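You operate a simulated robot arm through the tools that you are given. There is no shell and no other tool. Be economical: measure what you need, move in short steps, check, and stop when the job is done.

You are at the controls of a simulated robot arm. One attempt, no reset.

Task
Lay the red patch on the panel on the mat and roll it down.
Fine: use the orange hand roller and put it back; then lay the green sand bag on the patch. Set down upright: orange hand roller.

Only the result counts: the job must be done as asked and must still hold three seconds after the hand-in. Knocking over, shifting, dropping, spilling or breaking anything else fails it.

Robot
A 7-joint arm with a two-finger parallel gripper, fixed in place. Base frame: the origin is at the foot of the arm, x ahead of it, y to its left, z up; the work surface is at about z = 0.822. Readings come in m, degrees, newtons and seconds.
With the tool pointing down near the work surface it reaches from about 0.1 to 0.66 m from the base axis. Its first joint turns from -66.0 to 66.0 degrees. Payload 1.57 kg.
Tool frame: the origin (TCP) lies between the finger pads and is the grasp point; the fingertips stand 0.03 m ahead of it; z points along the fingers, y is the line along which they close. The gripper opens to 0.08 m. The fingers are 0.017 m wide and 0.012 m thick; the gripper's body (0.04 by 0.082 m) begins 0.08 m behind the TCP.
Orientation is that of the tool frame in the base frame, as a unit quaternion [x, y, z, w]. With the fingers straight down and closing along the base's y, the tool's x points along the base's -x, its y along +y and its z along -z.

Tools
- The arm moves only by the tool move_arm. Its argument "deltas" is a list of rows, each an object of numbers (a shift or turn left out is 0, a gripper value left out holds the last): "fingers": the gripper command, from -1 (shut) to 1 (fully open), values between in proportion; "dx", "dy", "dz": the shift along the tool's x, y, z in units of 150 mm (1.0 is 150 mm); "ax", "ay", "az": the turn, a rotation vector about the tool's x, y, z in units of 60 degrees (1.0 is 60 degrees). In form: [{"fingers": .., "dx": .., "dy": .., "dz": .., "ax": .., "ay": .., "az": ..}, ...]. A call has 1 to 10 rows; each row is the pose to reach, as a shift and turn from the pose commanded when the call began, along the tool's axes at that moment. A call with a number of a shift or a turn outside -1 to 1 is refused whole. A row lasts 0.2 s, in which the tool goes at most 0.05 m and 8.6 degrees; a call with a longer step from one row to the next is refused whole, and so is a gripper value outside its range. A pose out of reach is approached as far as the arm can. The call stops where the force on the tool passes 40 N (or 10 N more than at its start, if that is more) or the arm is blocked; 0.2 s more then pass. The fingers move at their own pace (about 0.072 m/s each) and stop on an object; they squeeze with about 27 N. The grip force told is the motor's: it shows also when the fingers shut on nothing. Time passes only in rows, and 0.2 s behind the last, so rows that repeat a pose let the fingers close. It gives the time, the measured TCP pose, the force on the tool (base axes), the opening and the grip force at its end, in the units of the frame above (readings bear some noise), with the torque about the TCP (base axes, N m) and any sound that the robot's microphone picked up.
- Cameras (640 x 400 px; columns grow to the right, rows downward): "scene" is fixed at [0.0502, 0.4385, 1.407]; the picture's right is [-0.75, -0.67, 0.00], its down [-0.46, 0.51, -0.73] and it looks along [0.48, -0.54, -0.69] (base axes); focal length 325 px, centre (320, 200). "wrist" rides on the gripper at [0.072, -0.007, -0.122] in the tool frame; the picture's right is [0.09, 1.00, 0.00], its down [-0.84, 0.08, -0.54] and it looks along [-0.54, 0.05, 0.84] (tool axes); focal length 238 px, centre (320, 200). There is no depth. A picture from a camera that has moved, and an enlarged one, comes with that camera's place and axes in the base frame and with its lens. The place of the scene camera against the robot may be out by one fixed shift of up to 0.012 m in any direction.
- camera(camera): a new picture of that camera. No time passes.
- close_up(camera, box): a new picture of the part [left, top, right, bottom] of that camera's present view, enlarged. No time passes.
- job_done(): hands the job in; it is judged then, once.

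Go step by step. Nothing tells you positions but the pictures and the camera data: compare them with the known pose of the tool, close in by small moves and look again before you grip or let go. The budget is 120 turns and 64 pictures, counting those below and the enlarged ones. Unless the task says otherwise, let go and move clear before handing in, and close with one line.

The tools are called after "Call:" as name(argument=value, ...) on one line, values as JSON. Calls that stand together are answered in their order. move_arm: Moves the arm, as the interface text tells. Its arguments: {"type":"object","properties":{"deltas":{"type":"array","items":{"type":"object","properties":{"fingers":{"type":"number"},"dx":{"type":"number"},"dy":{"type":"number"},"dz":{"type":"number"},"ax":{"type":"number"},"ay":{"type":"number"},"az":{"type":"number"}}}}},"required":["deltas"]} The other tools are called the same way: camera (camera) takes a picture; close_up (camera, box) takes an enlarged picture of a part of a camera's view; job_done () hands the job in.

At the start:

```text
time_s: 0.0
ee_pos: [0.4041, 0.2167, 1.1327]
tool_rot: [0.0, 1.0, 0.0, 0.0]
wrist_force: [-0.1, 0.4, 0.3]
wrist_torque: [0.02, 0.01, 0.0]
opening: 0.0801
grasp_force: 0.0
```

scene: 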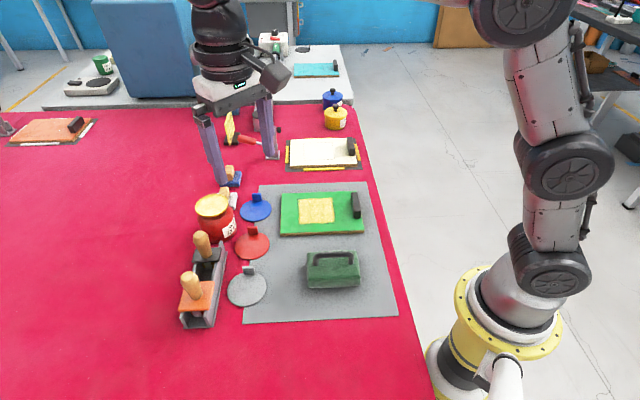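
wrist: 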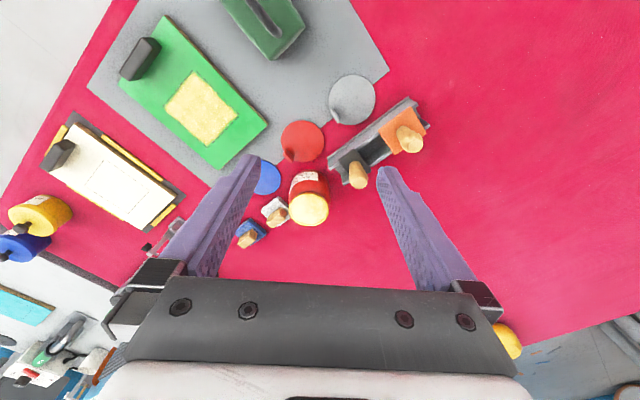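

I see the grey mat with a green panel (a yellow area on it), three round patches with tabs (blue, red, grey), a roller rack and a green sand bag. I'll enlarge the views to see details.

Call:
close_up(camera="scene", box=[160, 170, 400, 330])

Call:
close_up(camera="wrist", box=[220, 60, 450, 230])

Call:
close_up(camera="scene", box=[170, 180, 290, 330])

```text
2.50 times, centred on (280, 250) of scene
camera zoom: at [0.0502, 0.4385, 1.407], right [-0.75, -0.67, 0.0], down [-0.46, 0.51, -0.73], along [0.48, -0.54, -0.69], focal length 812 px, centre (420, 75)
```

zoom: 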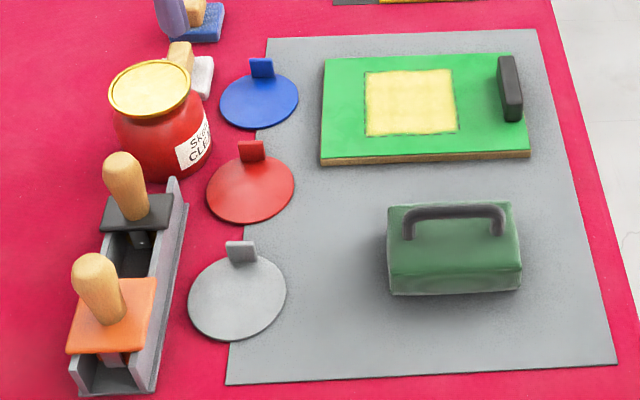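

```text
2.35 times, centred on (335, 145) of wrist
camera zoom: at [0.3312, 0.2103, 1.2549], right [-0.09, 1.0, 0.0], down [0.84, 0.08, 0.54], along [0.54, 0.05, -0.84], focal length 561 px, centre (285, 329)
```

zoom: 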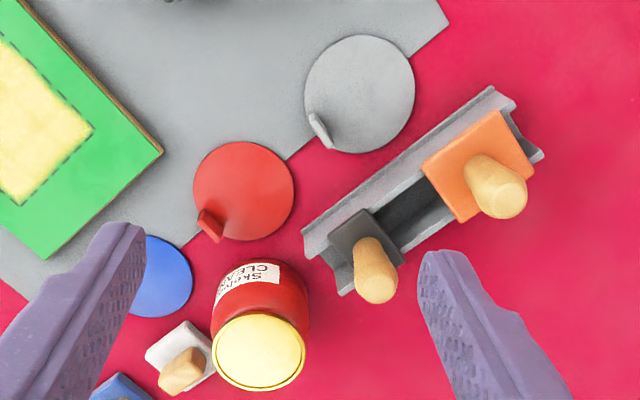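

```text
2.67 times, centred on (230, 255) of scene
camera zoom: at [0.0502, 0.4385, 1.407], right [-0.75, -0.67, 0.0], down [-0.46, 0.51, -0.73], along [0.48, -0.54, -0.69], focal length 866 px, centre (560, 53)
```

zoom: 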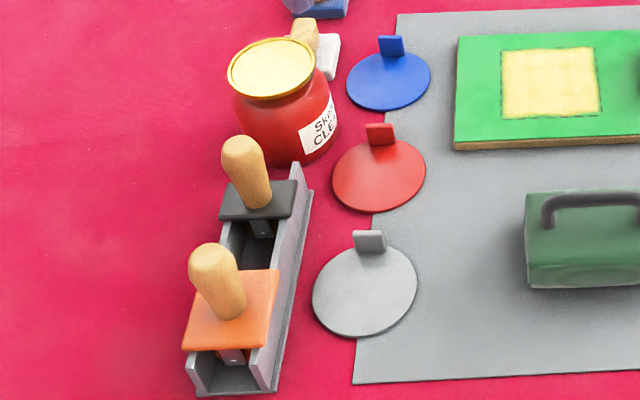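

The scene is clear: red patch centred about (0.48, 0.19), yellow spot about (0.43, 0.02), orange roller in the rack. I'll descend a bit for a closer wrist view.

Call:
move_arm(deltas=[{"fingers": 1, "dx": -0.08, "dy": -0.06, "dz": 0.22}, {"dx": -0.16, "dy": -0.12, "dz": 0.44}, {"dx": -0.24, "dy": -0.18, "dz": 0.66}, {"dx": -0.32, "dy": -0.24, "dz": 0.88}])

Call:
camera(camera="wrist")

```text
time_s: 1.0
ee_pos: [0.4519, 0.1797, 1.0009]
tool_rot: [0.0, 1.0, 0.001, 0.0]
wrist_force: [0.0, 0.0, -0.5]
wrist_torque: [-0.02, -0.03, -0.01]
opening: 0.0798
grasp_force: 0.0
```

```text
58 pictures are left
camera wrist: at [0.3797, 0.1729, 1.123], right [-0.09, 1.0, 0.0], down [0.84, 0.08, 0.54], along [0.54, 0.05, -0.84], focal length 238 px, centre (320, 200)
```

wrist: 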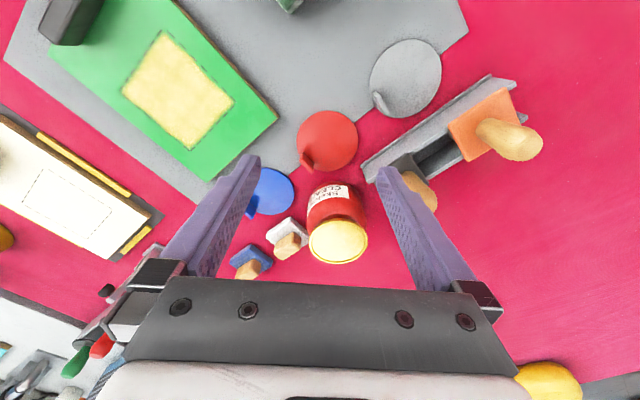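

Call:
close_up(camera="wrist", box=[260, 80, 400, 200])

Call:
close_up(camera="wrist", box=[340, 20, 560, 220])

Call:
close_up(camera="wrist", box=[30, 0, 290, 200])

```text
3.33 times, centred on (330, 140) of wrist
camera zoom: at [0.3797, 0.1729, 1.123], right [-0.09, 1.0, 0.0], down [0.84, 0.08, 0.54], along [0.54, 0.05, -0.84], focal length 794 px, centre (287, 400)
```

zoom: 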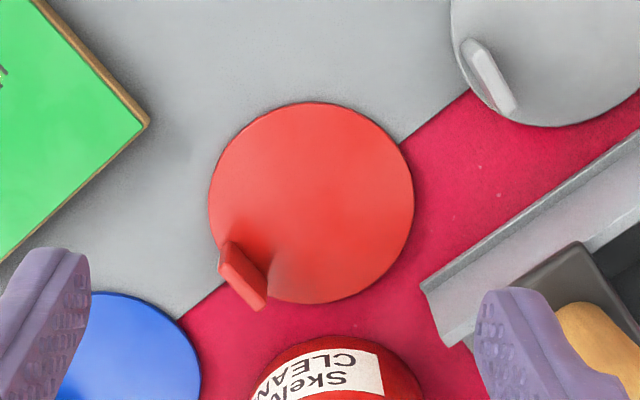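

```text
2.00 times, centred on (450, 120) of wrist
camera zoom: at [0.3797, 0.1729, 1.123], right [-0.09, 1.0, 0.0], down [0.84, 0.08, 0.54], along [0.54, 0.05, -0.84], focal length 477 px, centre (60, 360)
```

zoom: 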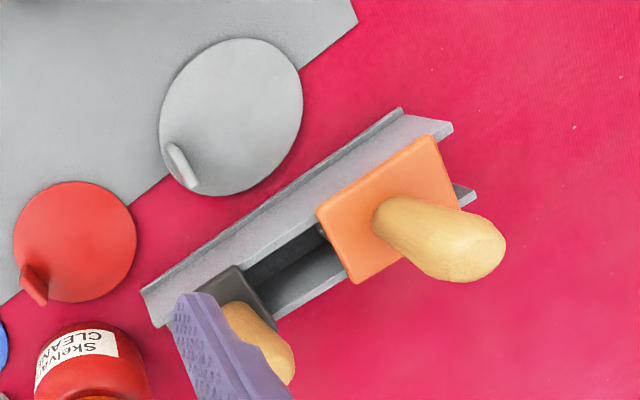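

```text
2.00 times, centred on (160, 100) of wrist
camera zoom: at [0.3797, 0.1729, 1.123], right [-0.09, 1.0, 0.0], down [0.84, 0.08, 0.54], along [0.54, 0.05, -0.84], focal length 477 px, centre (640, 400)
```

zoom: 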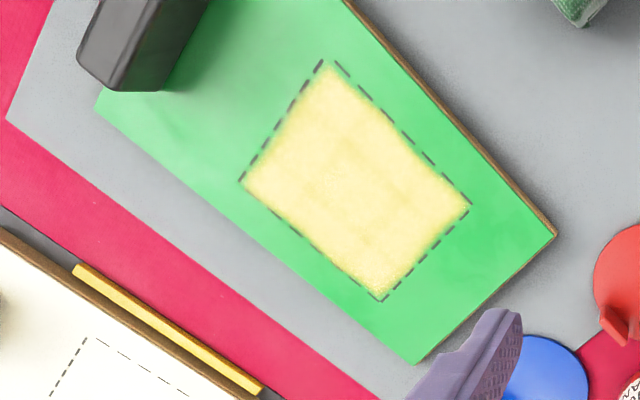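

Call:
close_up(camera="scene", box=[170, 220, 250, 335])

```text
3.48 times, centred on (210, 278) of scene
camera zoom: at [0.0502, 0.4385, 1.407], right [-0.75, -0.67, 0.0], down [-0.46, 0.51, -0.73], along [0.48, -0.54, -0.69], focal length 1129 px, centre (703, -70)
```

zoom: 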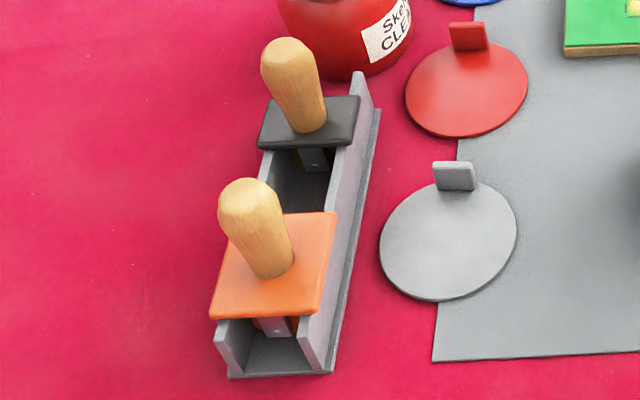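

The tab of the red patch stands at about (0.506, 0.169), running along (0.7, 0.7). I'll turn the tool 45°, half-open the fingers and hover over it.

Call:
move_arm(deltas=[{"fingers": 0, "dx": -0.06, "dy": -0.012, "dz": 0.07, "az": -0.125}, {"dx": -0.12, "dy": -0.024, "dz": 0.14, "az": -0.25}, {"dx": -0.18, "dy": -0.036, "dz": 0.21, "az": -0.375}, {"dx": -0.24, "dy": -0.048, "dz": 0.28, "az": -0.5}, {"dx": -0.3, "dy": -0.06, "dz": 0.36, "az": -0.625}, {"dx": -0.363, "dy": -0.073, "dz": 0.44, "az": -0.75}])

Call:
camera(camera="wrist")

```text
time_s: 2.4
ee_pos: [0.5054, 0.1699, 0.9333]
tool_rot: [-0.384, 0.923, 0.0, 0.0]
wrist_force: [-0.3, 0.0, 0.0]
wrist_torque: [0.0, -0.02, 0.0]
opening: 0.0399
grasp_force: 0.1
```

```text
53 pictures are left
camera wrist: at [0.4591, 0.1146, 1.0566], right [-0.77, 0.64, 0.0], down [0.54, 0.65, 0.54], along [0.34, 0.42, -0.84], focal length 238 px, centre (320, 200)
```

wrist: 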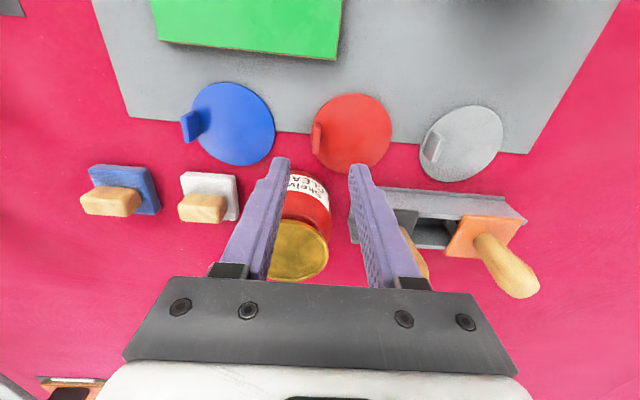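

Call:
close_up(camera="wrist", box=[260, 80, 400, 200])

```text
3.33 times, centred on (330, 140) of wrist
camera zoom: at [0.4591, 0.1146, 1.0566], right [-0.77, 0.64, 0.0], down [0.54, 0.65, 0.54], along [0.34, 0.42, -0.84], focal length 794 px, centre (287, 400)
```

zoom: 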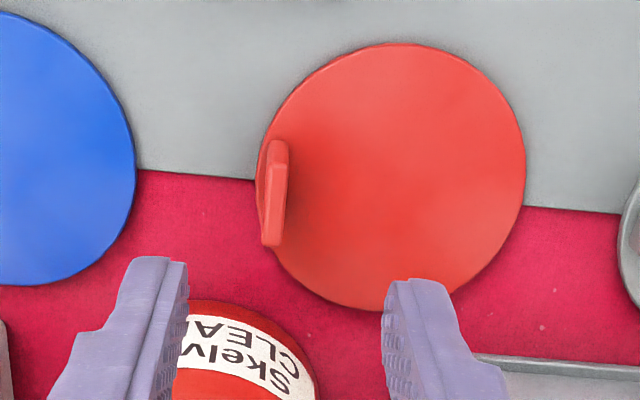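

The tab is centred between the fingers. I'll descend and close.

Call:
move_arm(deltas=[{"dz": 0.15}, {"dz": 0.3}, {"dz": 0.4}, {"dz": 0.46}])

Call:
camera(camera="wrist")

```text
time_s: 3.4
ee_pos: [0.5063, 0.1712, 0.8642]
tool_rot: [-0.384, 0.923, 0.0, 0.0]
wrist_force: [0.3, -0.6, -0.7]
wrist_torque: [0.01, -0.03, -0.02]
opening: 0.0398
grasp_force: 0.0
```

```text
51 pictures are left
camera wrist: at [0.4594, 0.1147, 0.9875], right [-0.77, 0.64, 0.0], down [0.54, 0.65, 0.54], along [0.35, 0.42, -0.84], focal length 238 px, centre (320, 200)
```

wrist: 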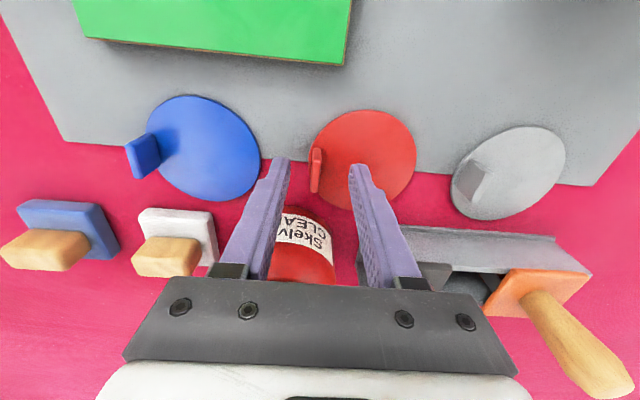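

Call:
move_arm(deltas=[{"fingers": -1}, {"fingers": -1}, {"fingers": -1}])

Call:
close_up(camera="wrist", box=[240, 80, 440, 230])

```text
time_s: 4.2
ee_pos: [0.507, 0.1705, 0.8649]
tool_rot: [-0.383, 0.924, 0.001, 0.0]
wrist_force: [0.3, -0.3, 1.0]
wrist_torque: [-0.04, 0.0, -0.02]
opening: 0.0046
grasp_force: 25.4
```

```text
2.67 times, centred on (340, 155) of wrist
camera zoom: at [0.4595, 0.1148, 0.9878], right [-0.77, 0.64, 0.0], down [0.54, 0.65, 0.54], along [0.35, 0.42, -0.84], focal length 636 px, centre (267, 320)
```

zoom: 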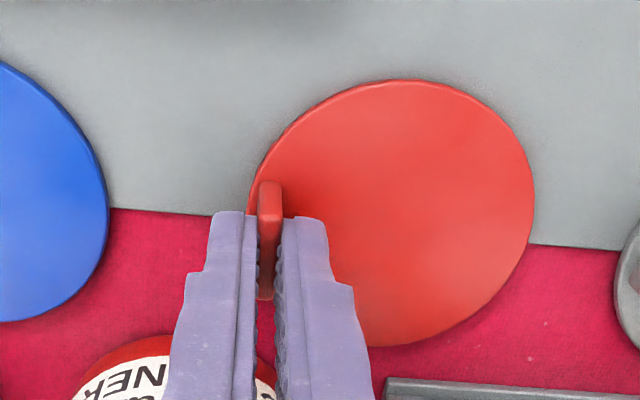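

The tab is held. I'll lift and carry it over the yellow spot at a safe height, then look.

Call:
move_arm(deltas=[{"dz": -0.15}, {"dz": -0.3}, {"dz": -0.5}, {"dz": -0.6}])

Call:
move_arm(deltas=[{"dx": 0.17, "dy": -0.11}, {"dx": 0.34, "dy": -0.22}, {"dx": 0.51, "dy": -0.33}, {"dx": 0.68, "dy": -0.43}, {"dx": 0.83, "dy": -0.53}, {"dx": 0.977, "dy": -0.623}])

Call:
camera(camera="wrist")

Call:
close_up(camera="scene", box=[200, 120, 420, 300])

```text
time_s: 5.2
ee_pos: [0.5065, 0.1713, 0.9554]
tool_rot: [-0.382, 0.924, -0.001, -0.001]
wrist_force: [-0.3, -0.2, -0.3]
wrist_torque: [0.01, -0.02, -0.01]
opening: 0.0045
grasp_force: 25.1
```

```text
time_s: 6.6
ee_pos: [0.4672, 0.0001, 0.954]
tool_rot: [-0.384, 0.924, 0.001, 0.0]
wrist_force: [1.0, 0.1, 0.1]
wrist_torque: [0.02, 0.01, -0.01]
opening: 0.0045
grasp_force: 25.3
```

```text
49 pictures are left
camera wrist: at [0.4215, -0.0551, 1.0781], right [-0.77, 0.64, 0.0], down [0.54, 0.65, 0.54], along [0.35, 0.42, -0.84], focal length 238 px, centre (320, 200)
```

wrist: 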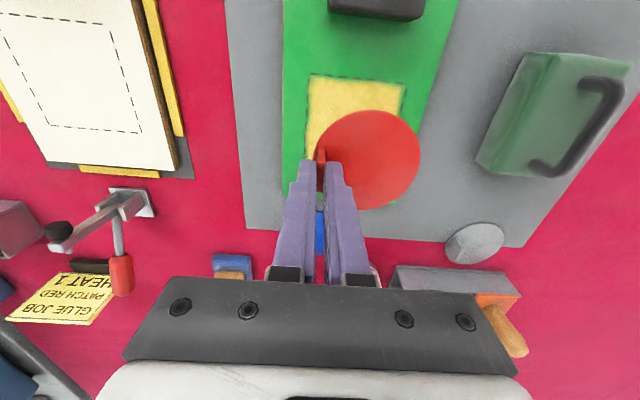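

```text
2.22 times, centred on (310, 210) of scene
camera zoom: at [0.0502, 0.4385, 1.407], right [-0.75, -0.67, 0.0], down [-0.46, 0.51, -0.73], along [0.48, -0.54, -0.69], focal length 722 px, centre (342, 178)
```

zoom: 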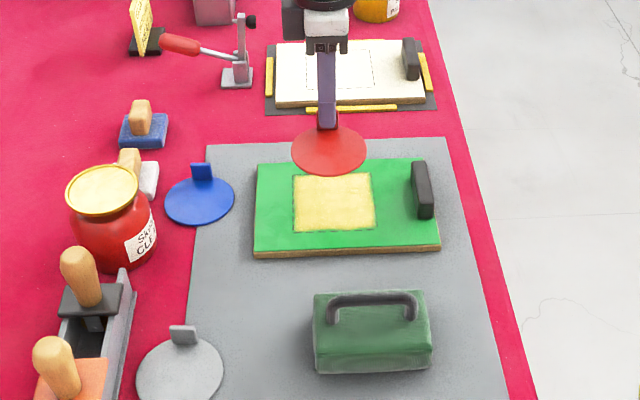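

Call:
close_up(camera="wrist", box=[0, 170, 160, 340])

Call:
close_up(camera="wrist", box=[260, 40, 460, 220])

```text
2.35 times, centred on (80, 255) of wrist
camera zoom: at [0.4215, -0.0551, 1.0781], right [-0.77, 0.64, 0.0], down [0.54, 0.65, 0.54], along [0.35, 0.42, -0.84], focal length 561 px, centre (885, 71)
```

zoom: 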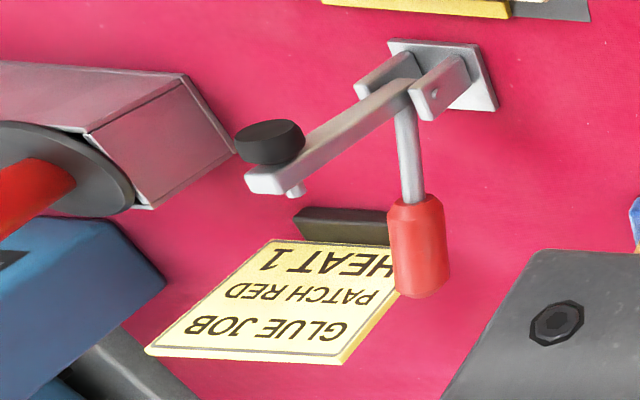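

```text
2.22 times, centred on (360, 130) of wrist
camera zoom: at [0.4215, -0.0551, 1.0781], right [-0.77, 0.64, 0.0], down [0.54, 0.65, 0.54], along [0.35, 0.42, -0.84], focal length 530 px, centre (231, 356)
```

zoom: 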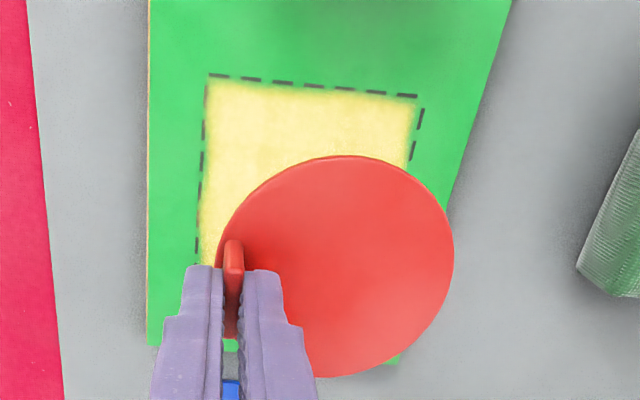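

The disc is nearly above the spot's centre (the sign by the other station isn't part of my task). I'll lower it, watching force.

Call:
move_arm(deltas=[{"dy": -0.026, "dz": 0.12}, {"dy": -0.026, "dz": 0.24}, {"dy": -0.026, "dz": 0.36}, {"dy": -0.026, "dz": 0.44}])

Call:
close_up(camera="wrist", box=[220, 20, 460, 220])

Call:
close_up(camera="scene", box=[260, 150, 400, 250])

```text
time_s: 7.6
ee_pos: [0.4718, -0.0023, 0.8877]
tool_rot: [-0.383, 0.924, 0.0, 0.0]
wrist_force: [0.2, 0.2, 0.1]
wrist_torque: [-0.01, -0.06, 0.04]
opening: 0.0044
grasp_force: 25.4
```

```text
2.00 times, centred on (340, 120) of wrist
camera zoom: at [0.425, -0.0581, 1.0114], right [-0.77, 0.64, 0.0], down [0.54, 0.65, 0.54], along [0.35, 0.42, -0.84], focal length 477 px, centre (280, 360)
```

zoom: 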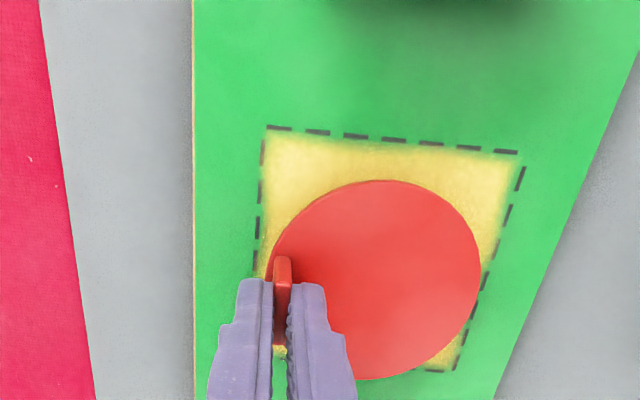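

```text
4.00 times, centred on (330, 200) of scene
camera zoom: at [0.0502, 0.4385, 1.407], right [-0.75, -0.67, 0.0], down [-0.46, 0.51, -0.73], along [0.48, -0.54, -0.69], focal length 1299 px, centre (280, 200)
```

zoom: 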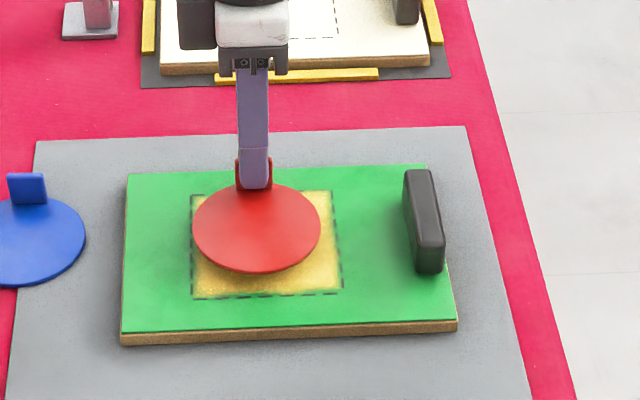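

Call:
move_arm(deltas=[{"dx": 0.02, "dz": 0.0}, {"dx": 0.02, "dz": 0.013}, {"dx": 0.02, "dz": 0.027}, {"dx": 0.02, "dz": 0.027}])

Call:
close_up(camera="scene", box=[260, 150, 400, 250])

```text
time_s: 8.6
ee_pos: [0.4703, -0.0044, 0.8841]
tool_rot: [-0.382, 0.924, 0.001, 0.0]
wrist_force: [0.2, 0.6, -0.5]
wrist_torque: [0.0, -0.03, -0.01]
opening: 0.0046
grasp_force: 25.2
```

```text
4.00 times, centred on (330, 200) of scene
camera zoom: at [0.0502, 0.4385, 1.407], right [-0.75, -0.67, 0.0], down [-0.46, 0.51, -0.73], along [0.48, -0.54, -0.69], focal length 1299 px, centre (280, 200)
```

zoom: 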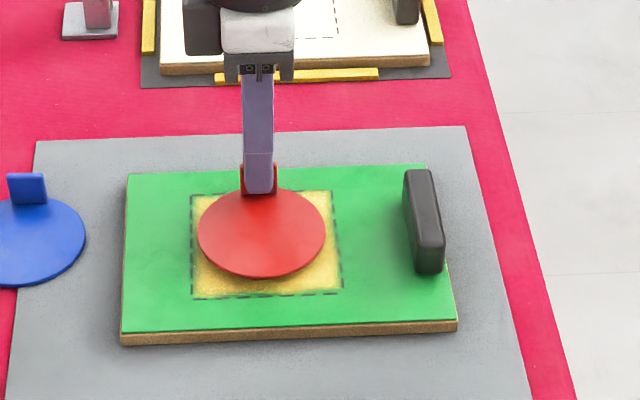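

Call:
move_arm(deltas=[{"dz": 0.01}, {"dz": 0.02}, {"dz": 0.03}, {"dz": 0.035}])

Call:
close_up(camera="scene", box=[260, 150, 400, 250])

```text
time_s: 9.6
ee_pos: [0.4689, -0.0055, 0.8786]
tool_rot: [-0.383, 0.924, 0.0, 0.0]
wrist_force: [0.5, 0.0, -0.4]
wrist_torque: [0.0, 0.0, -0.02]
opening: 0.0043
grasp_force: 25.3
```

```text
4.00 times, centred on (330, 200) of scene
camera zoom: at [0.0502, 0.4385, 1.407], right [-0.75, -0.67, 0.0], down [-0.46, 0.51, -0.73], along [0.48, -0.54, -0.69], focal length 1299 px, centre (280, 200)
```

zoom: 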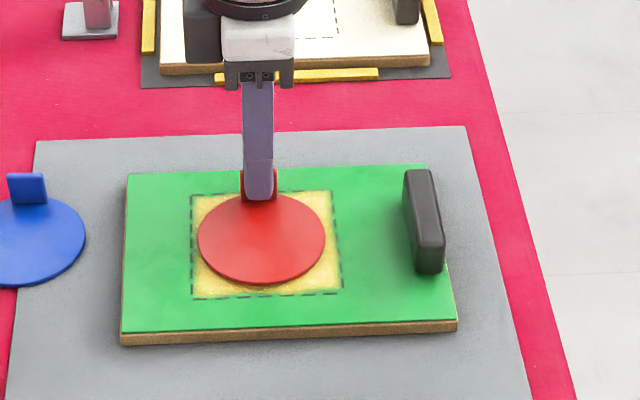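

Call:
move_arm(deltas=[{"dx": 0.012, "dz": 0.005}, {"dx": 0.012, "dz": 0.01}, {"dx": 0.012, "dz": 0.015}, {"dx": 0.012, "dz": 0.02}])

```text
time_s: 10.6
ee_pos: [0.4695, -0.0054, 0.876]
tool_rot: [-0.383, 0.924, 0.0, 0.0]
wrist_force: [-1.3, -0.6, 3.9]
wrist_torque: [0.08, 0.06, 0.01]
opening: 0.0045
grasp_force: 25.5
```

Contact is felt (about 4 N). I'll release gently and lift straight up.

Call:
move_arm(deltas=[{"fingers": -0.6}, {"fingers": -0.4}, {"fingers": -0.4}])

Call:
move_arm(deltas=[{"dz": -0.1}, {"dz": -0.25}, {"dz": -0.45}, {"dz": -0.65}])

Call:
close_up(camera="scene", box=[260, 150, 400, 250])

Call:
camera(camera="wrist")

```text
time_s: 11.4
ee_pos: [0.4678, -0.0057, 0.8768]
tool_rot: [-0.383, 0.924, 0.0, 0.0]
wrist_force: [0.1, -0.7, -0.2]
wrist_torque: [0.0, -0.03, 0.03]
opening: 0.0242
grasp_force: 0.1
```

```text
time_s: 12.4
ee_pos: [0.4679, -0.0071, 0.9756]
tool_rot: [-0.384, 0.924, 0.001, 0.0]
wrist_force: [-0.9, -0.8, -0.1]
wrist_torque: [0.0, -0.01, 0.04]
opening: 0.0241
grasp_force: 0.0
```

```text
4.00 times, centred on (330, 200) of scene
camera zoom: at [0.0502, 0.4385, 1.407], right [-0.75, -0.67, 0.0], down [-0.46, 0.51, -0.73], along [0.48, -0.54, -0.69], focal length 1299 px, centre (280, 200)
```

zoom: 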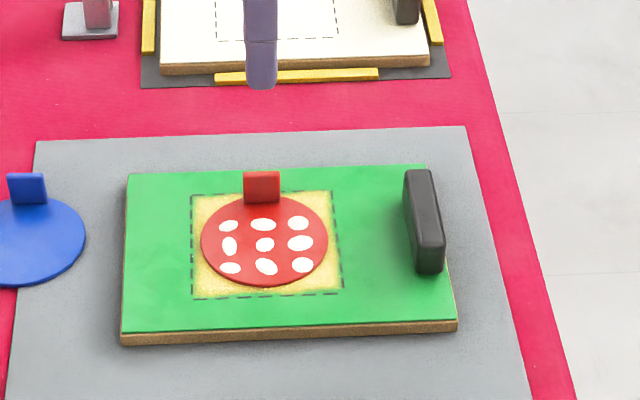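

```text
40 pictures are left
camera wrist: at [0.4214, -0.0618, 1.0976], right [-0.77, 0.64, 0.0], down [0.54, 0.65, 0.54], along [0.35, 0.42, -0.84], focal length 238 px, centre (320, 200)
```

wrist: 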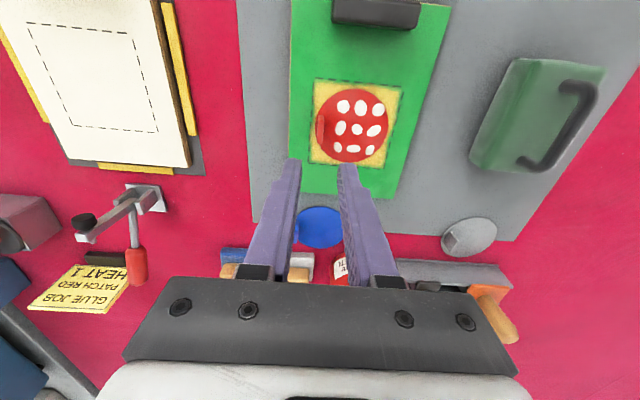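

The patch lies within the spot and shows nine bubbles to be rolled out. Next I fetch the orange roller: moving high towards the rack, opening the fingers.

Call:
move_arm(deltas=[{"fingers": 0.5, "dx": -0.1, "dy": 0.12, "dz": -0.2}, {"dx": -0.27, "dy": 0.32, "dz": -0.367}, {"dx": -0.44, "dy": 0.53, "dz": -0.367}, {"dx": -0.61, "dy": 0.73, "dz": -0.367}, {"dx": -0.773, "dy": 0.923, "dz": -0.367}])

Call:
move_arm(deltas=[{"fingers": 0.5, "dx": -0.15, "dy": 0.18}, {"dx": -0.31, "dy": 0.37}, {"dx": -0.47, "dy": 0.56}, {"dx": -0.62, "dy": 0.74}, {"dx": -0.773, "dy": 0.923}, {"dx": -0.773, "dy": 0.923}])

Call:
camera(camera="wrist")

Call:
camera(camera="scene")

```text
time_s: 13.6
ee_pos: [0.4525, 0.1739, 1.0298]
tool_rot: [-0.383, 0.924, 0.0, 0.001]
wrist_force: [0.6, -1.0, 0.4]
wrist_torque: [0.02, 0.0, -0.01]
opening: 0.06
grasp_force: 0.0
```

```text
time_s: 15.0
ee_pos: [0.4369, 0.3533, 1.0277]
tool_rot: [-0.382, 0.924, 0.0, 0.0]
wrist_force: [-0.2, -0.4, 0.5]
wrist_torque: [0.0, -0.01, -0.02]
opening: 0.0598
grasp_force: 0.1
```

```text
39 pictures are left
camera wrist: at [0.3899, 0.2981, 1.1517], right [-0.77, 0.64, 0.0], down [0.54, 0.65, 0.54], along [0.35, 0.42, -0.84], focal length 238 px, centre (320, 200)
```

wrist: 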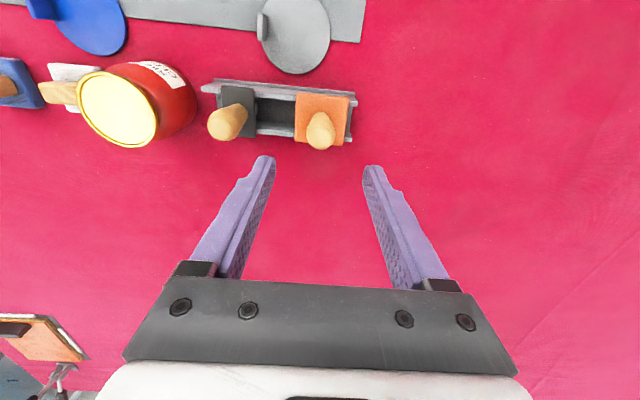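

```text
38 pictures are left
```

scene: 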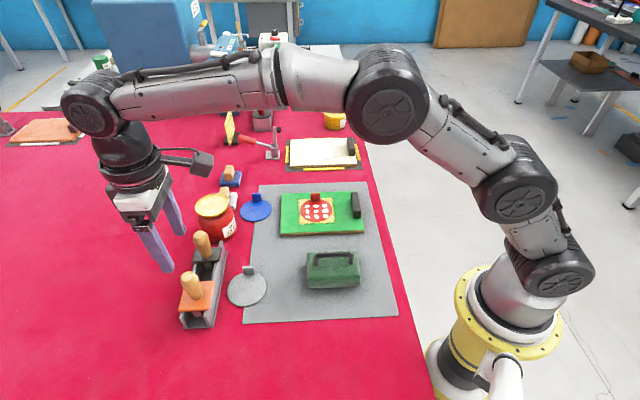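

Call:
move_arm(deltas=[{"dx": 0.019, "dz": 0.2}, {"dx": 0.019, "dz": 0.4}, {"dx": 0.019, "dz": 0.5}, {"dx": 0.019, "dz": 0.5}])

Call:
camera(camera="wrist")

Call:
close_up(camera="scene", box=[140, 200, 280, 340])

```text
time_s: 16.0
ee_pos: [0.4333, 0.3524, 0.953]
tool_rot: [-0.383, 0.924, -0.001, 0.0]
wrist_force: [0.3, 0.2, 0.3]
wrist_torque: [-0.01, -0.01, -0.02]
opening: 0.0599
grasp_force: 0.0
```

```text
37 pictures are left
camera wrist: at [0.3871, 0.2967, 1.0768], right [-0.77, 0.64, 0.0], down [0.54, 0.65, 0.54], along [0.35, 0.42, -0.84], focal length 238 px, centre (320, 200)
```

wrist: 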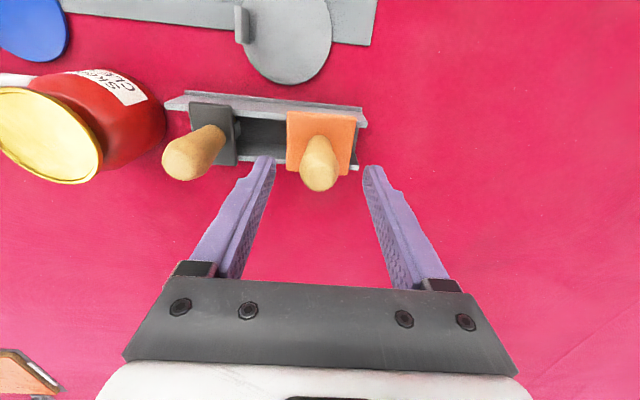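

```text
2.86 times, centred on (210, 270) of scene
camera zoom: at [0.0502, 0.4385, 1.407], right [-0.75, -0.67, 0.0], down [-0.46, 0.51, -0.73], along [0.48, -0.54, -0.69], focal length 928 px, centre (634, 0)
```

zoom: 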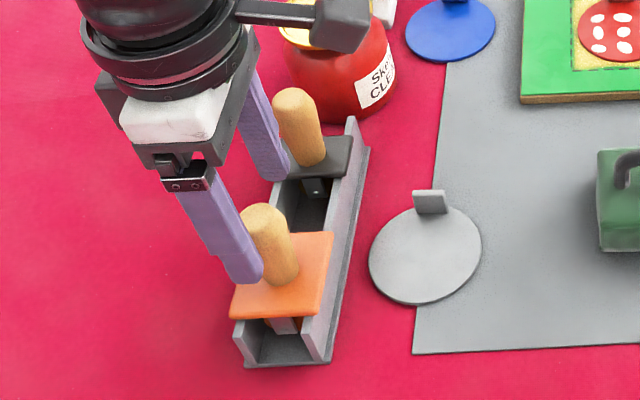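

Call:
move_arm(deltas=[{"dx": -0.014, "dz": 0.09}, {"dx": -0.014, "dz": 0.18}, {"dx": -0.014, "dz": 0.27}, {"dx": -0.014, "dz": 0.27}])

Call:
close_up(camera="wrist", box=[140, 60, 480, 270])

Call:
close_up(camera="scene", box=[140, 200, 280, 340])

```text
time_s: 17.0
ee_pos: [0.4336, 0.354, 0.9132]
tool_rot: [-0.383, 0.924, -0.001, 0.0]
wrist_force: [0.4, 0.0, 0.9]
wrist_torque: [0.04, -0.03, -0.01]
opening: 0.0602
grasp_force: 0.1
```

```text
1.88 times, centred on (310, 165) of wrist
camera zoom: at [0.3882, 0.2981, 1.0364], right [-0.77, 0.64, 0.0], down [0.54, 0.65, 0.54], along [0.35, 0.42, -0.84], focal length 449 px, centre (339, 266)
```

zoom: 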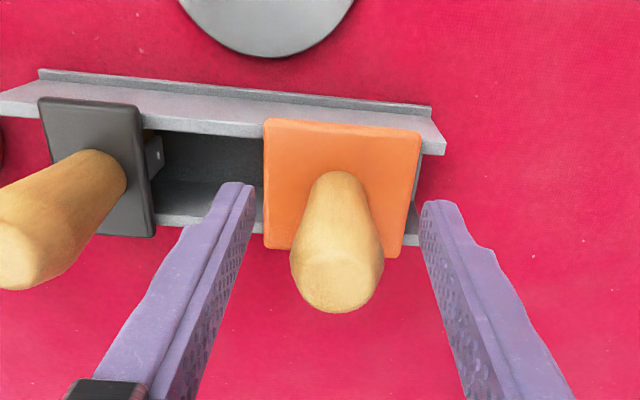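

```text
2.86 times, centred on (210, 270) of scene
camera zoom: at [0.0502, 0.4385, 1.407], right [-0.75, -0.67, 0.0], down [-0.46, 0.51, -0.73], along [0.48, -0.54, -0.69], focal length 928 px, centre (634, 0)
```

zoom: 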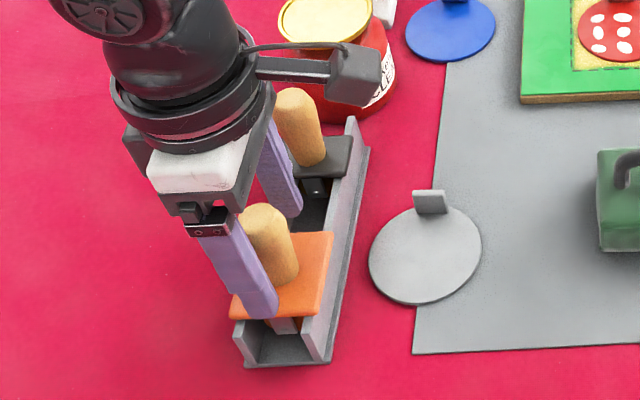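

The handle is centred between the fingers. Closing.

Call:
move_arm(deltas=[{"fingers": -1}, {"fingers": -1}, {"fingers": -1}, {"fingers": -1}])

Call:
close_up(camera="wrist", box=[140, 60, 480, 270])

```text
time_s: 18.0
ee_pos: [0.4356, 0.3545, 0.9125]
tool_rot: [-0.383, 0.924, 0.0, -0.001]
wrist_force: [1.3, -0.5, 0.0]
wrist_torque: [0.02, 0.01, -0.01]
opening: 0.0285
grasp_force: 26.9
```

```text
1.88 times, centred on (310, 165) of wrist
camera zoom: at [0.3883, 0.2981, 1.0366], right [-0.77, 0.64, 0.0], down [0.54, 0.65, 0.54], along [0.35, 0.42, -0.84], focal length 449 px, centre (339, 266)
```

zoom: 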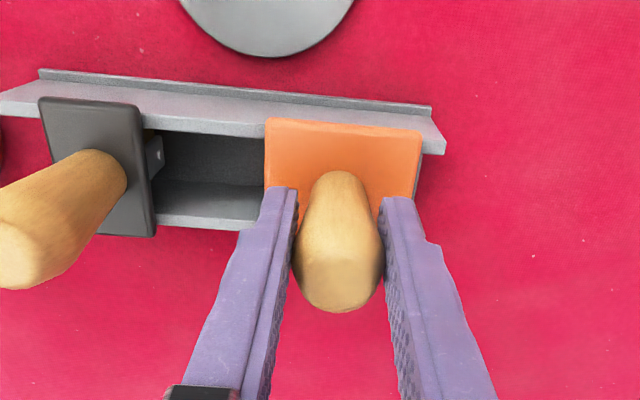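

Gripped. Lifting straight up out of the rack.

Call:
move_arm(deltas=[{"dz": -0.07}, {"dz": -0.14}, {"dz": -0.24}, {"dz": -0.38}, {"dz": -0.53}, {"dz": -0.67}])

Call:
close_up(camera="scene", box=[130, 150, 270, 330])

```text
time_s: 19.4
ee_pos: [0.4357, 0.3537, 1.0146]
tool_rot: [-0.384, 0.923, 0.001, 0.0]
wrist_force: [0.3, -0.5, -1.8]
wrist_torque: [0.03, -0.02, -0.02]
opening: 0.0289
grasp_force: 27.2
```

```text
2.22 times, centred on (200, 240) of scene
camera zoom: at [0.0502, 0.4385, 1.407], right [-0.75, -0.67, 0.0], down [-0.46, 0.51, -0.73], along [0.48, -0.54, -0.69], focal length 722 px, centre (587, 111)
```

zoom: 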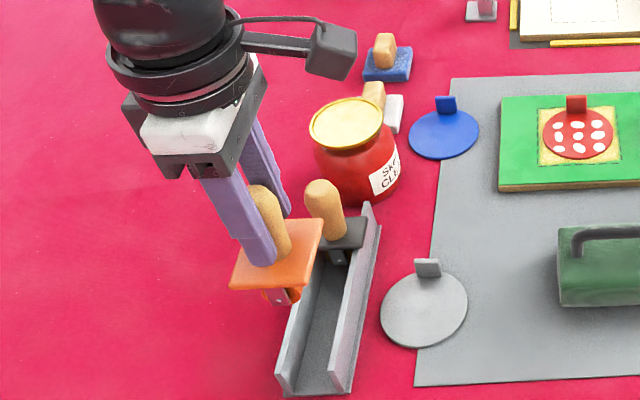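

Roller is held upright with its axle along the tool's y. Carrying it above the patch.

Call:
move_arm(deltas=[{"dx": 0.1, "dy": -0.1, "dz": -0.1}, {"dx": 0.26, "dy": -0.26, "dz": -0.1}, {"dx": 0.44, "dy": -0.45, "dz": -0.1}, {"dx": 0.62, "dy": -0.63, "dz": -0.1}, {"dx": 0.78, "dy": -0.8, "dz": -0.1}])

Call:
move_arm(deltas=[{"dx": 0.15, "dy": -0.15}, {"dx": 0.32, "dy": -0.33}, {"dx": 0.49, "dy": -0.5}, {"dx": 0.65, "dy": -0.66}, {"dx": 0.78, "dy": -0.79}, {"dx": 0.78, "dy": -0.79, "dz": 0.1}])

Call:
close_up(camera="scene", box=[240, 110, 400, 250])

Call:
close_up(camera="wrist", box=[200, 20, 460, 220])

```text
time_s: 20.6
ee_pos: [0.4373, 0.1855, 1.0294]
tool_rot: [-0.384, 0.924, 0.0, 0.0]
wrist_force: [-0.1, 0.1, -2.7]
wrist_torque: [-0.01, 0.03, -0.02]
opening: 0.0287
grasp_force: 27.1
```

```text
time_s: 22.0
ee_pos: [0.439, 0.0202, 1.014]
tool_rot: [-0.383, 0.924, 0.001, 0.0]
wrist_force: [0.3, -0.3, -2.2]
wrist_torque: [0.01, 0.0, 0.01]
opening: 0.0288
grasp_force: 27.3
```

```text
2.86 times, centred on (320, 180) of scene
camera zoom: at [0.0502, 0.4385, 1.407], right [-0.75, -0.67, 0.0], down [-0.46, 0.51, -0.73], along [0.48, -0.54, -0.69], focal length 928 px, centre (320, 257)
```

zoom: 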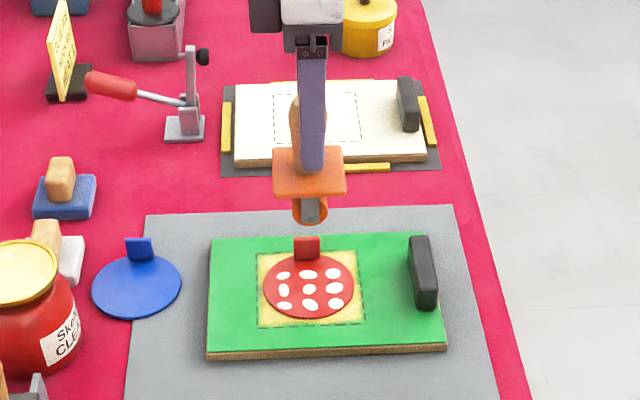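

```text
2.00 times, centred on (330, 120) of wrist
camera zoom: at [0.3924, -0.0368, 1.1363], right [-0.77, 0.64, 0.0], down [0.54, 0.65, 0.54], along [0.35, 0.42, -0.84], focal length 477 px, centre (300, 360)
```

zoom: 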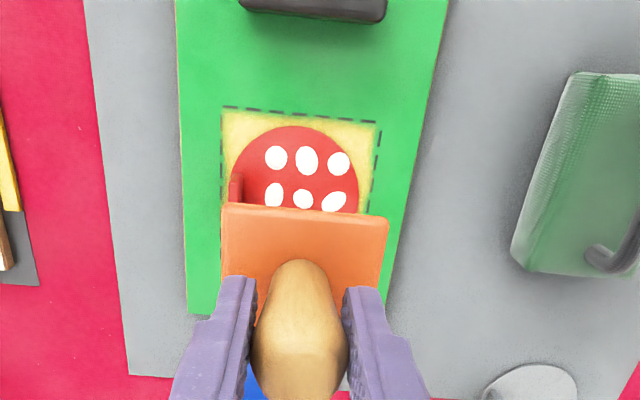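

Roller axle lies along the tool's y, so rolling goes along the tool's x, clear of the tab. I'll lower above the patch's left part first.

Call:
move_arm(deltas=[{"dx": -0.1, "dz": 0.1}, {"dx": -0.207, "dz": 0.2}, {"dx": -0.207, "dz": 0.3}, {"dx": -0.207, "dz": 0.4}, {"dx": -0.207, "dz": 0.427}])

Call:
close_up(camera="scene", box=[260, 140, 400, 240])

Call:
close_up(camera="wrist", box=[200, 20, 460, 220])

```text
time_s: 23.2
ee_pos: [0.4607, 0.042, 0.9482]
tool_rot: [-0.382, 0.924, 0.0, -0.001]
wrist_force: [0.3, -0.2, -1.5]
wrist_torque: [-0.01, 0.01, 0.02]
opening: 0.0288
grasp_force: 26.7
```

```text
4.00 times, centred on (330, 190) of scene
camera zoom: at [0.0502, 0.4385, 1.407], right [-0.75, -0.67, 0.0], down [-0.46, 0.51, -0.73], along [0.48, -0.54, -0.69], focal length 1299 px, centre (280, 240)
```

zoom: 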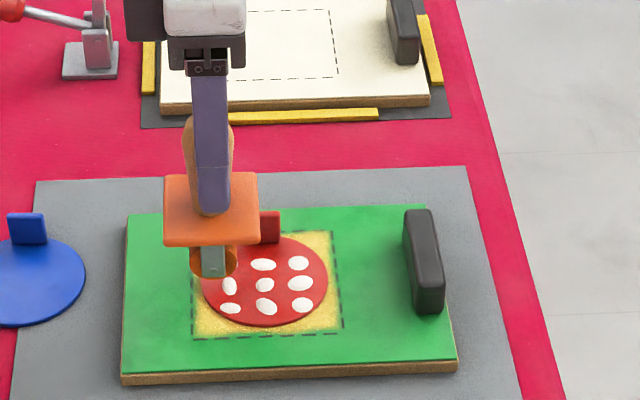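

```text
2.00 times, centred on (330, 120) of wrist
camera zoom: at [0.414, -0.0137, 1.0724], right [-0.77, 0.64, 0.0], down [0.54, 0.65, 0.54], along [0.35, 0.42, -0.84], focal length 477 px, centre (300, 360)
```

zoom: 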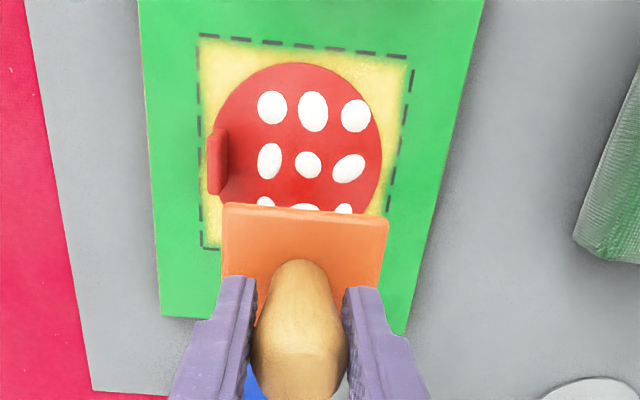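

Alignment is good: the roller sits in line with the bubble grid. Lowering in small steps to find contact.

Call:
move_arm(deltas=[{"dz": 0.02}, {"dz": 0.035}, {"dz": 0.05}, {"dz": 0.065}, {"dz": 0.08}])

Call:
close_up(camera="scene", box=[260, 140, 400, 240])

```text
time_s: 24.4
ee_pos: [0.4614, 0.0417, 0.9382]
tool_rot: [-0.383, 0.924, 0.0, 0.0]
wrist_force: [-0.6, 0.3, -1.8]
wrist_torque: [0.0, 0.03, -0.01]
opening: 0.0285
grasp_force: 26.9
```

```text
4.00 times, centred on (330, 190) of scene
camera zoom: at [0.0502, 0.4385, 1.407], right [-0.75, -0.67, 0.0], down [-0.46, 0.51, -0.73], along [0.48, -0.54, -0.69], focal length 1299 px, centre (280, 240)
```

zoom: 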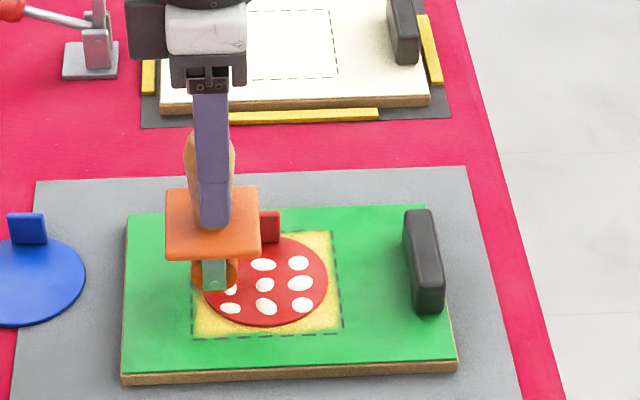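

Call:
move_arm(deltas=[{"dz": 0.015}, {"dz": 0.03}, {"dz": 0.04}, {"dz": 0.05}])

```text
time_s: 25.4
ee_pos: [0.4611, 0.041, 0.9308]
tool_rot: [-0.383, 0.924, 0.0, 0.0]
wrist_force: [-0.6, 0.6, -2.6]
wrist_torque: [0.0, -0.01, 0.0]
opening: 0.0287
grasp_force: 26.7
```

Call:
move_arm(deltas=[{"dz": 0.008}, {"dz": 0.016}, {"dz": 0.024}, {"dz": 0.032}])

Call:
close_up(camera="scene", box=[260, 140, 400, 240])

```text
time_s: 26.4
ee_pos: [0.4598, 0.0412, 0.9264]
tool_rot: [-0.383, 0.924, 0.0, 0.001]
wrist_force: [0.2, -0.1, -2.4]
wrist_torque: [-0.03, -0.02, -0.05]
opening: 0.0288
grasp_force: 27.3
```

```text
4.00 times, centred on (330, 190) of scene
camera zoom: at [0.0502, 0.4385, 1.407], right [-0.75, -0.67, 0.0], down [-0.46, 0.51, -0.73], along [0.48, -0.54, -0.69], focal length 1299 px, centre (280, 240)
```

zoom: 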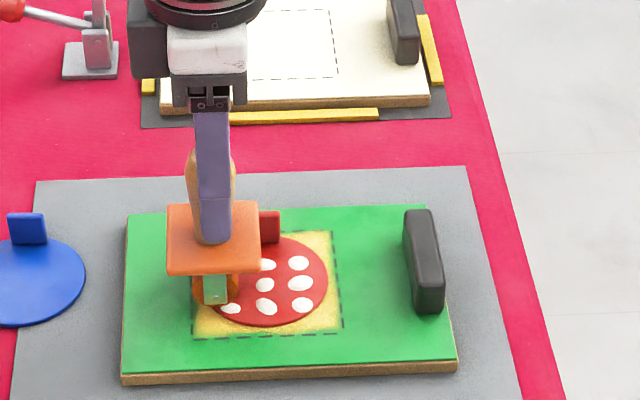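

Call:
move_arm(deltas=[{"dz": 0.007}, {"dz": 0.014}, {"dz": 0.021}])

```text
time_s: 27.2
ee_pos: [0.4609, 0.0418, 0.9242]
tool_rot: [-0.383, 0.924, 0.0, 0.002]
wrist_force: [0.0, 1.5, 8.3]
wrist_torque: [0.04, 0.06, 0.01]
opening: 0.0286
grasp_force: 27.0
```

Contact with about 8–10 N. Rolling across along tool x.

Call:
move_arm(deltas=[{"dx": 0.05, "dz": 0.002}, {"dx": 0.1, "dz": 0.003}, {"dx": 0.15, "dz": 0.003}, {"dx": 0.2, "dz": 0.003}, {"dx": 0.25, "dz": 0.003}, {"dx": 0.3, "dz": 0.003}, {"dx": 0.35, "dz": 0.003}, {"dx": 0.4, "dz": 0.003}, {"dx": 0.44, "dz": 0.003}])

Call:
close_up(camera="scene", box=[260, 140, 400, 240])

```text
time_s: 29.2
ee_pos: [0.4153, -0.0049, 0.923]
tool_rot: [-0.383, 0.924, -0.001, 0.002]
wrist_force: [0.5, -0.7, 28.8]
wrist_torque: [0.0, -0.07, 0.0]
opening: 0.0284
grasp_force: 26.9
```

```text
4.00 times, centred on (330, 190) of scene
camera zoom: at [0.0498, 0.4385, 1.407], right [-0.75, -0.67, 0.0], down [-0.46, 0.51, -0.73], along [0.48, -0.54, -0.69], focal length 1299 px, centre (280, 240)
```

zoom: 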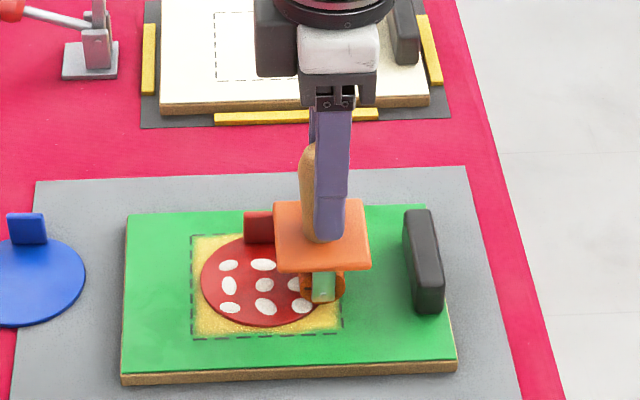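

Force grew to 29 N at this end, and bubbles look flatter but still there. Rolling back with a similar force.

Call:
move_arm(deltas=[{"dx": -0.04, "dz": -0.002}, {"dx": -0.08, "dz": -0.002}, {"dx": -0.12, "dz": -0.001}, {"dx": -0.16}, {"dx": -0.2}, {"dx": -0.24}, {"dx": -0.29}, {"dx": -0.34}, {"dx": -0.39}, {"dx": -0.44}])

Call:
close_up(camera="scene", box=[260, 140, 400, 240])

```text
time_s: 31.4
ee_pos: [0.4615, 0.041, 0.9236]
tool_rot: [-0.382, 0.924, 0.0, 0.001]
wrist_force: [-0.5, 0.5, 24.1]
wrist_torque: [-0.01, -0.15, 0.02]
opening: 0.0285
grasp_force: 26.8
```

```text
4.00 times, centred on (330, 190) of scene
camera zoom: at [0.0498, 0.4385, 1.407], right [-0.75, -0.67, 0.0], down [-0.46, 0.51, -0.73], along [0.48, -0.54, -0.69], focal length 1299 px, centre (280, 240)
```

zoom: 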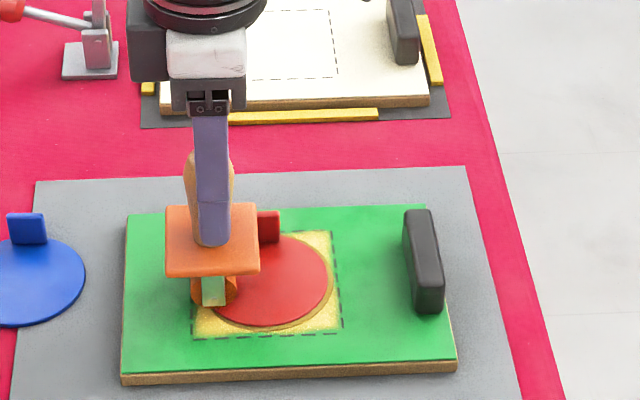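

The bubbles are gone where visible. Lifting to check the rest.

Call:
move_arm(deltas=[{"dz": -0.02}, {"dz": -0.1}, {"dz": -0.25}, {"dz": -0.45}, {"dz": -0.62}])

Call:
close_up(camera="scene", box=[240, 130, 400, 250])

```text
time_s: 32.6
ee_pos: [0.4601, 0.0426, 1.0141]
tool_rot: [-0.383, 0.924, 0.001, -0.001]
wrist_force: [0.8, 0.1, -1.4]
wrist_torque: [0.0, 0.0, 0.0]
opening: 0.0288
grasp_force: 26.7
```

```text
3.33 times, centred on (320, 190) of scene
camera zoom: at [0.0502, 0.4385, 1.407], right [-0.75, -0.67, 0.0], down [-0.46, 0.51, -0.73], along [0.48, -0.54, -0.69], focal length 1082 px, centre (320, 233)
```

zoom: 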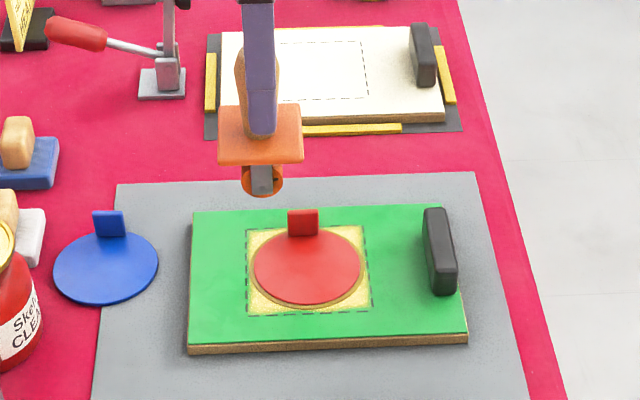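

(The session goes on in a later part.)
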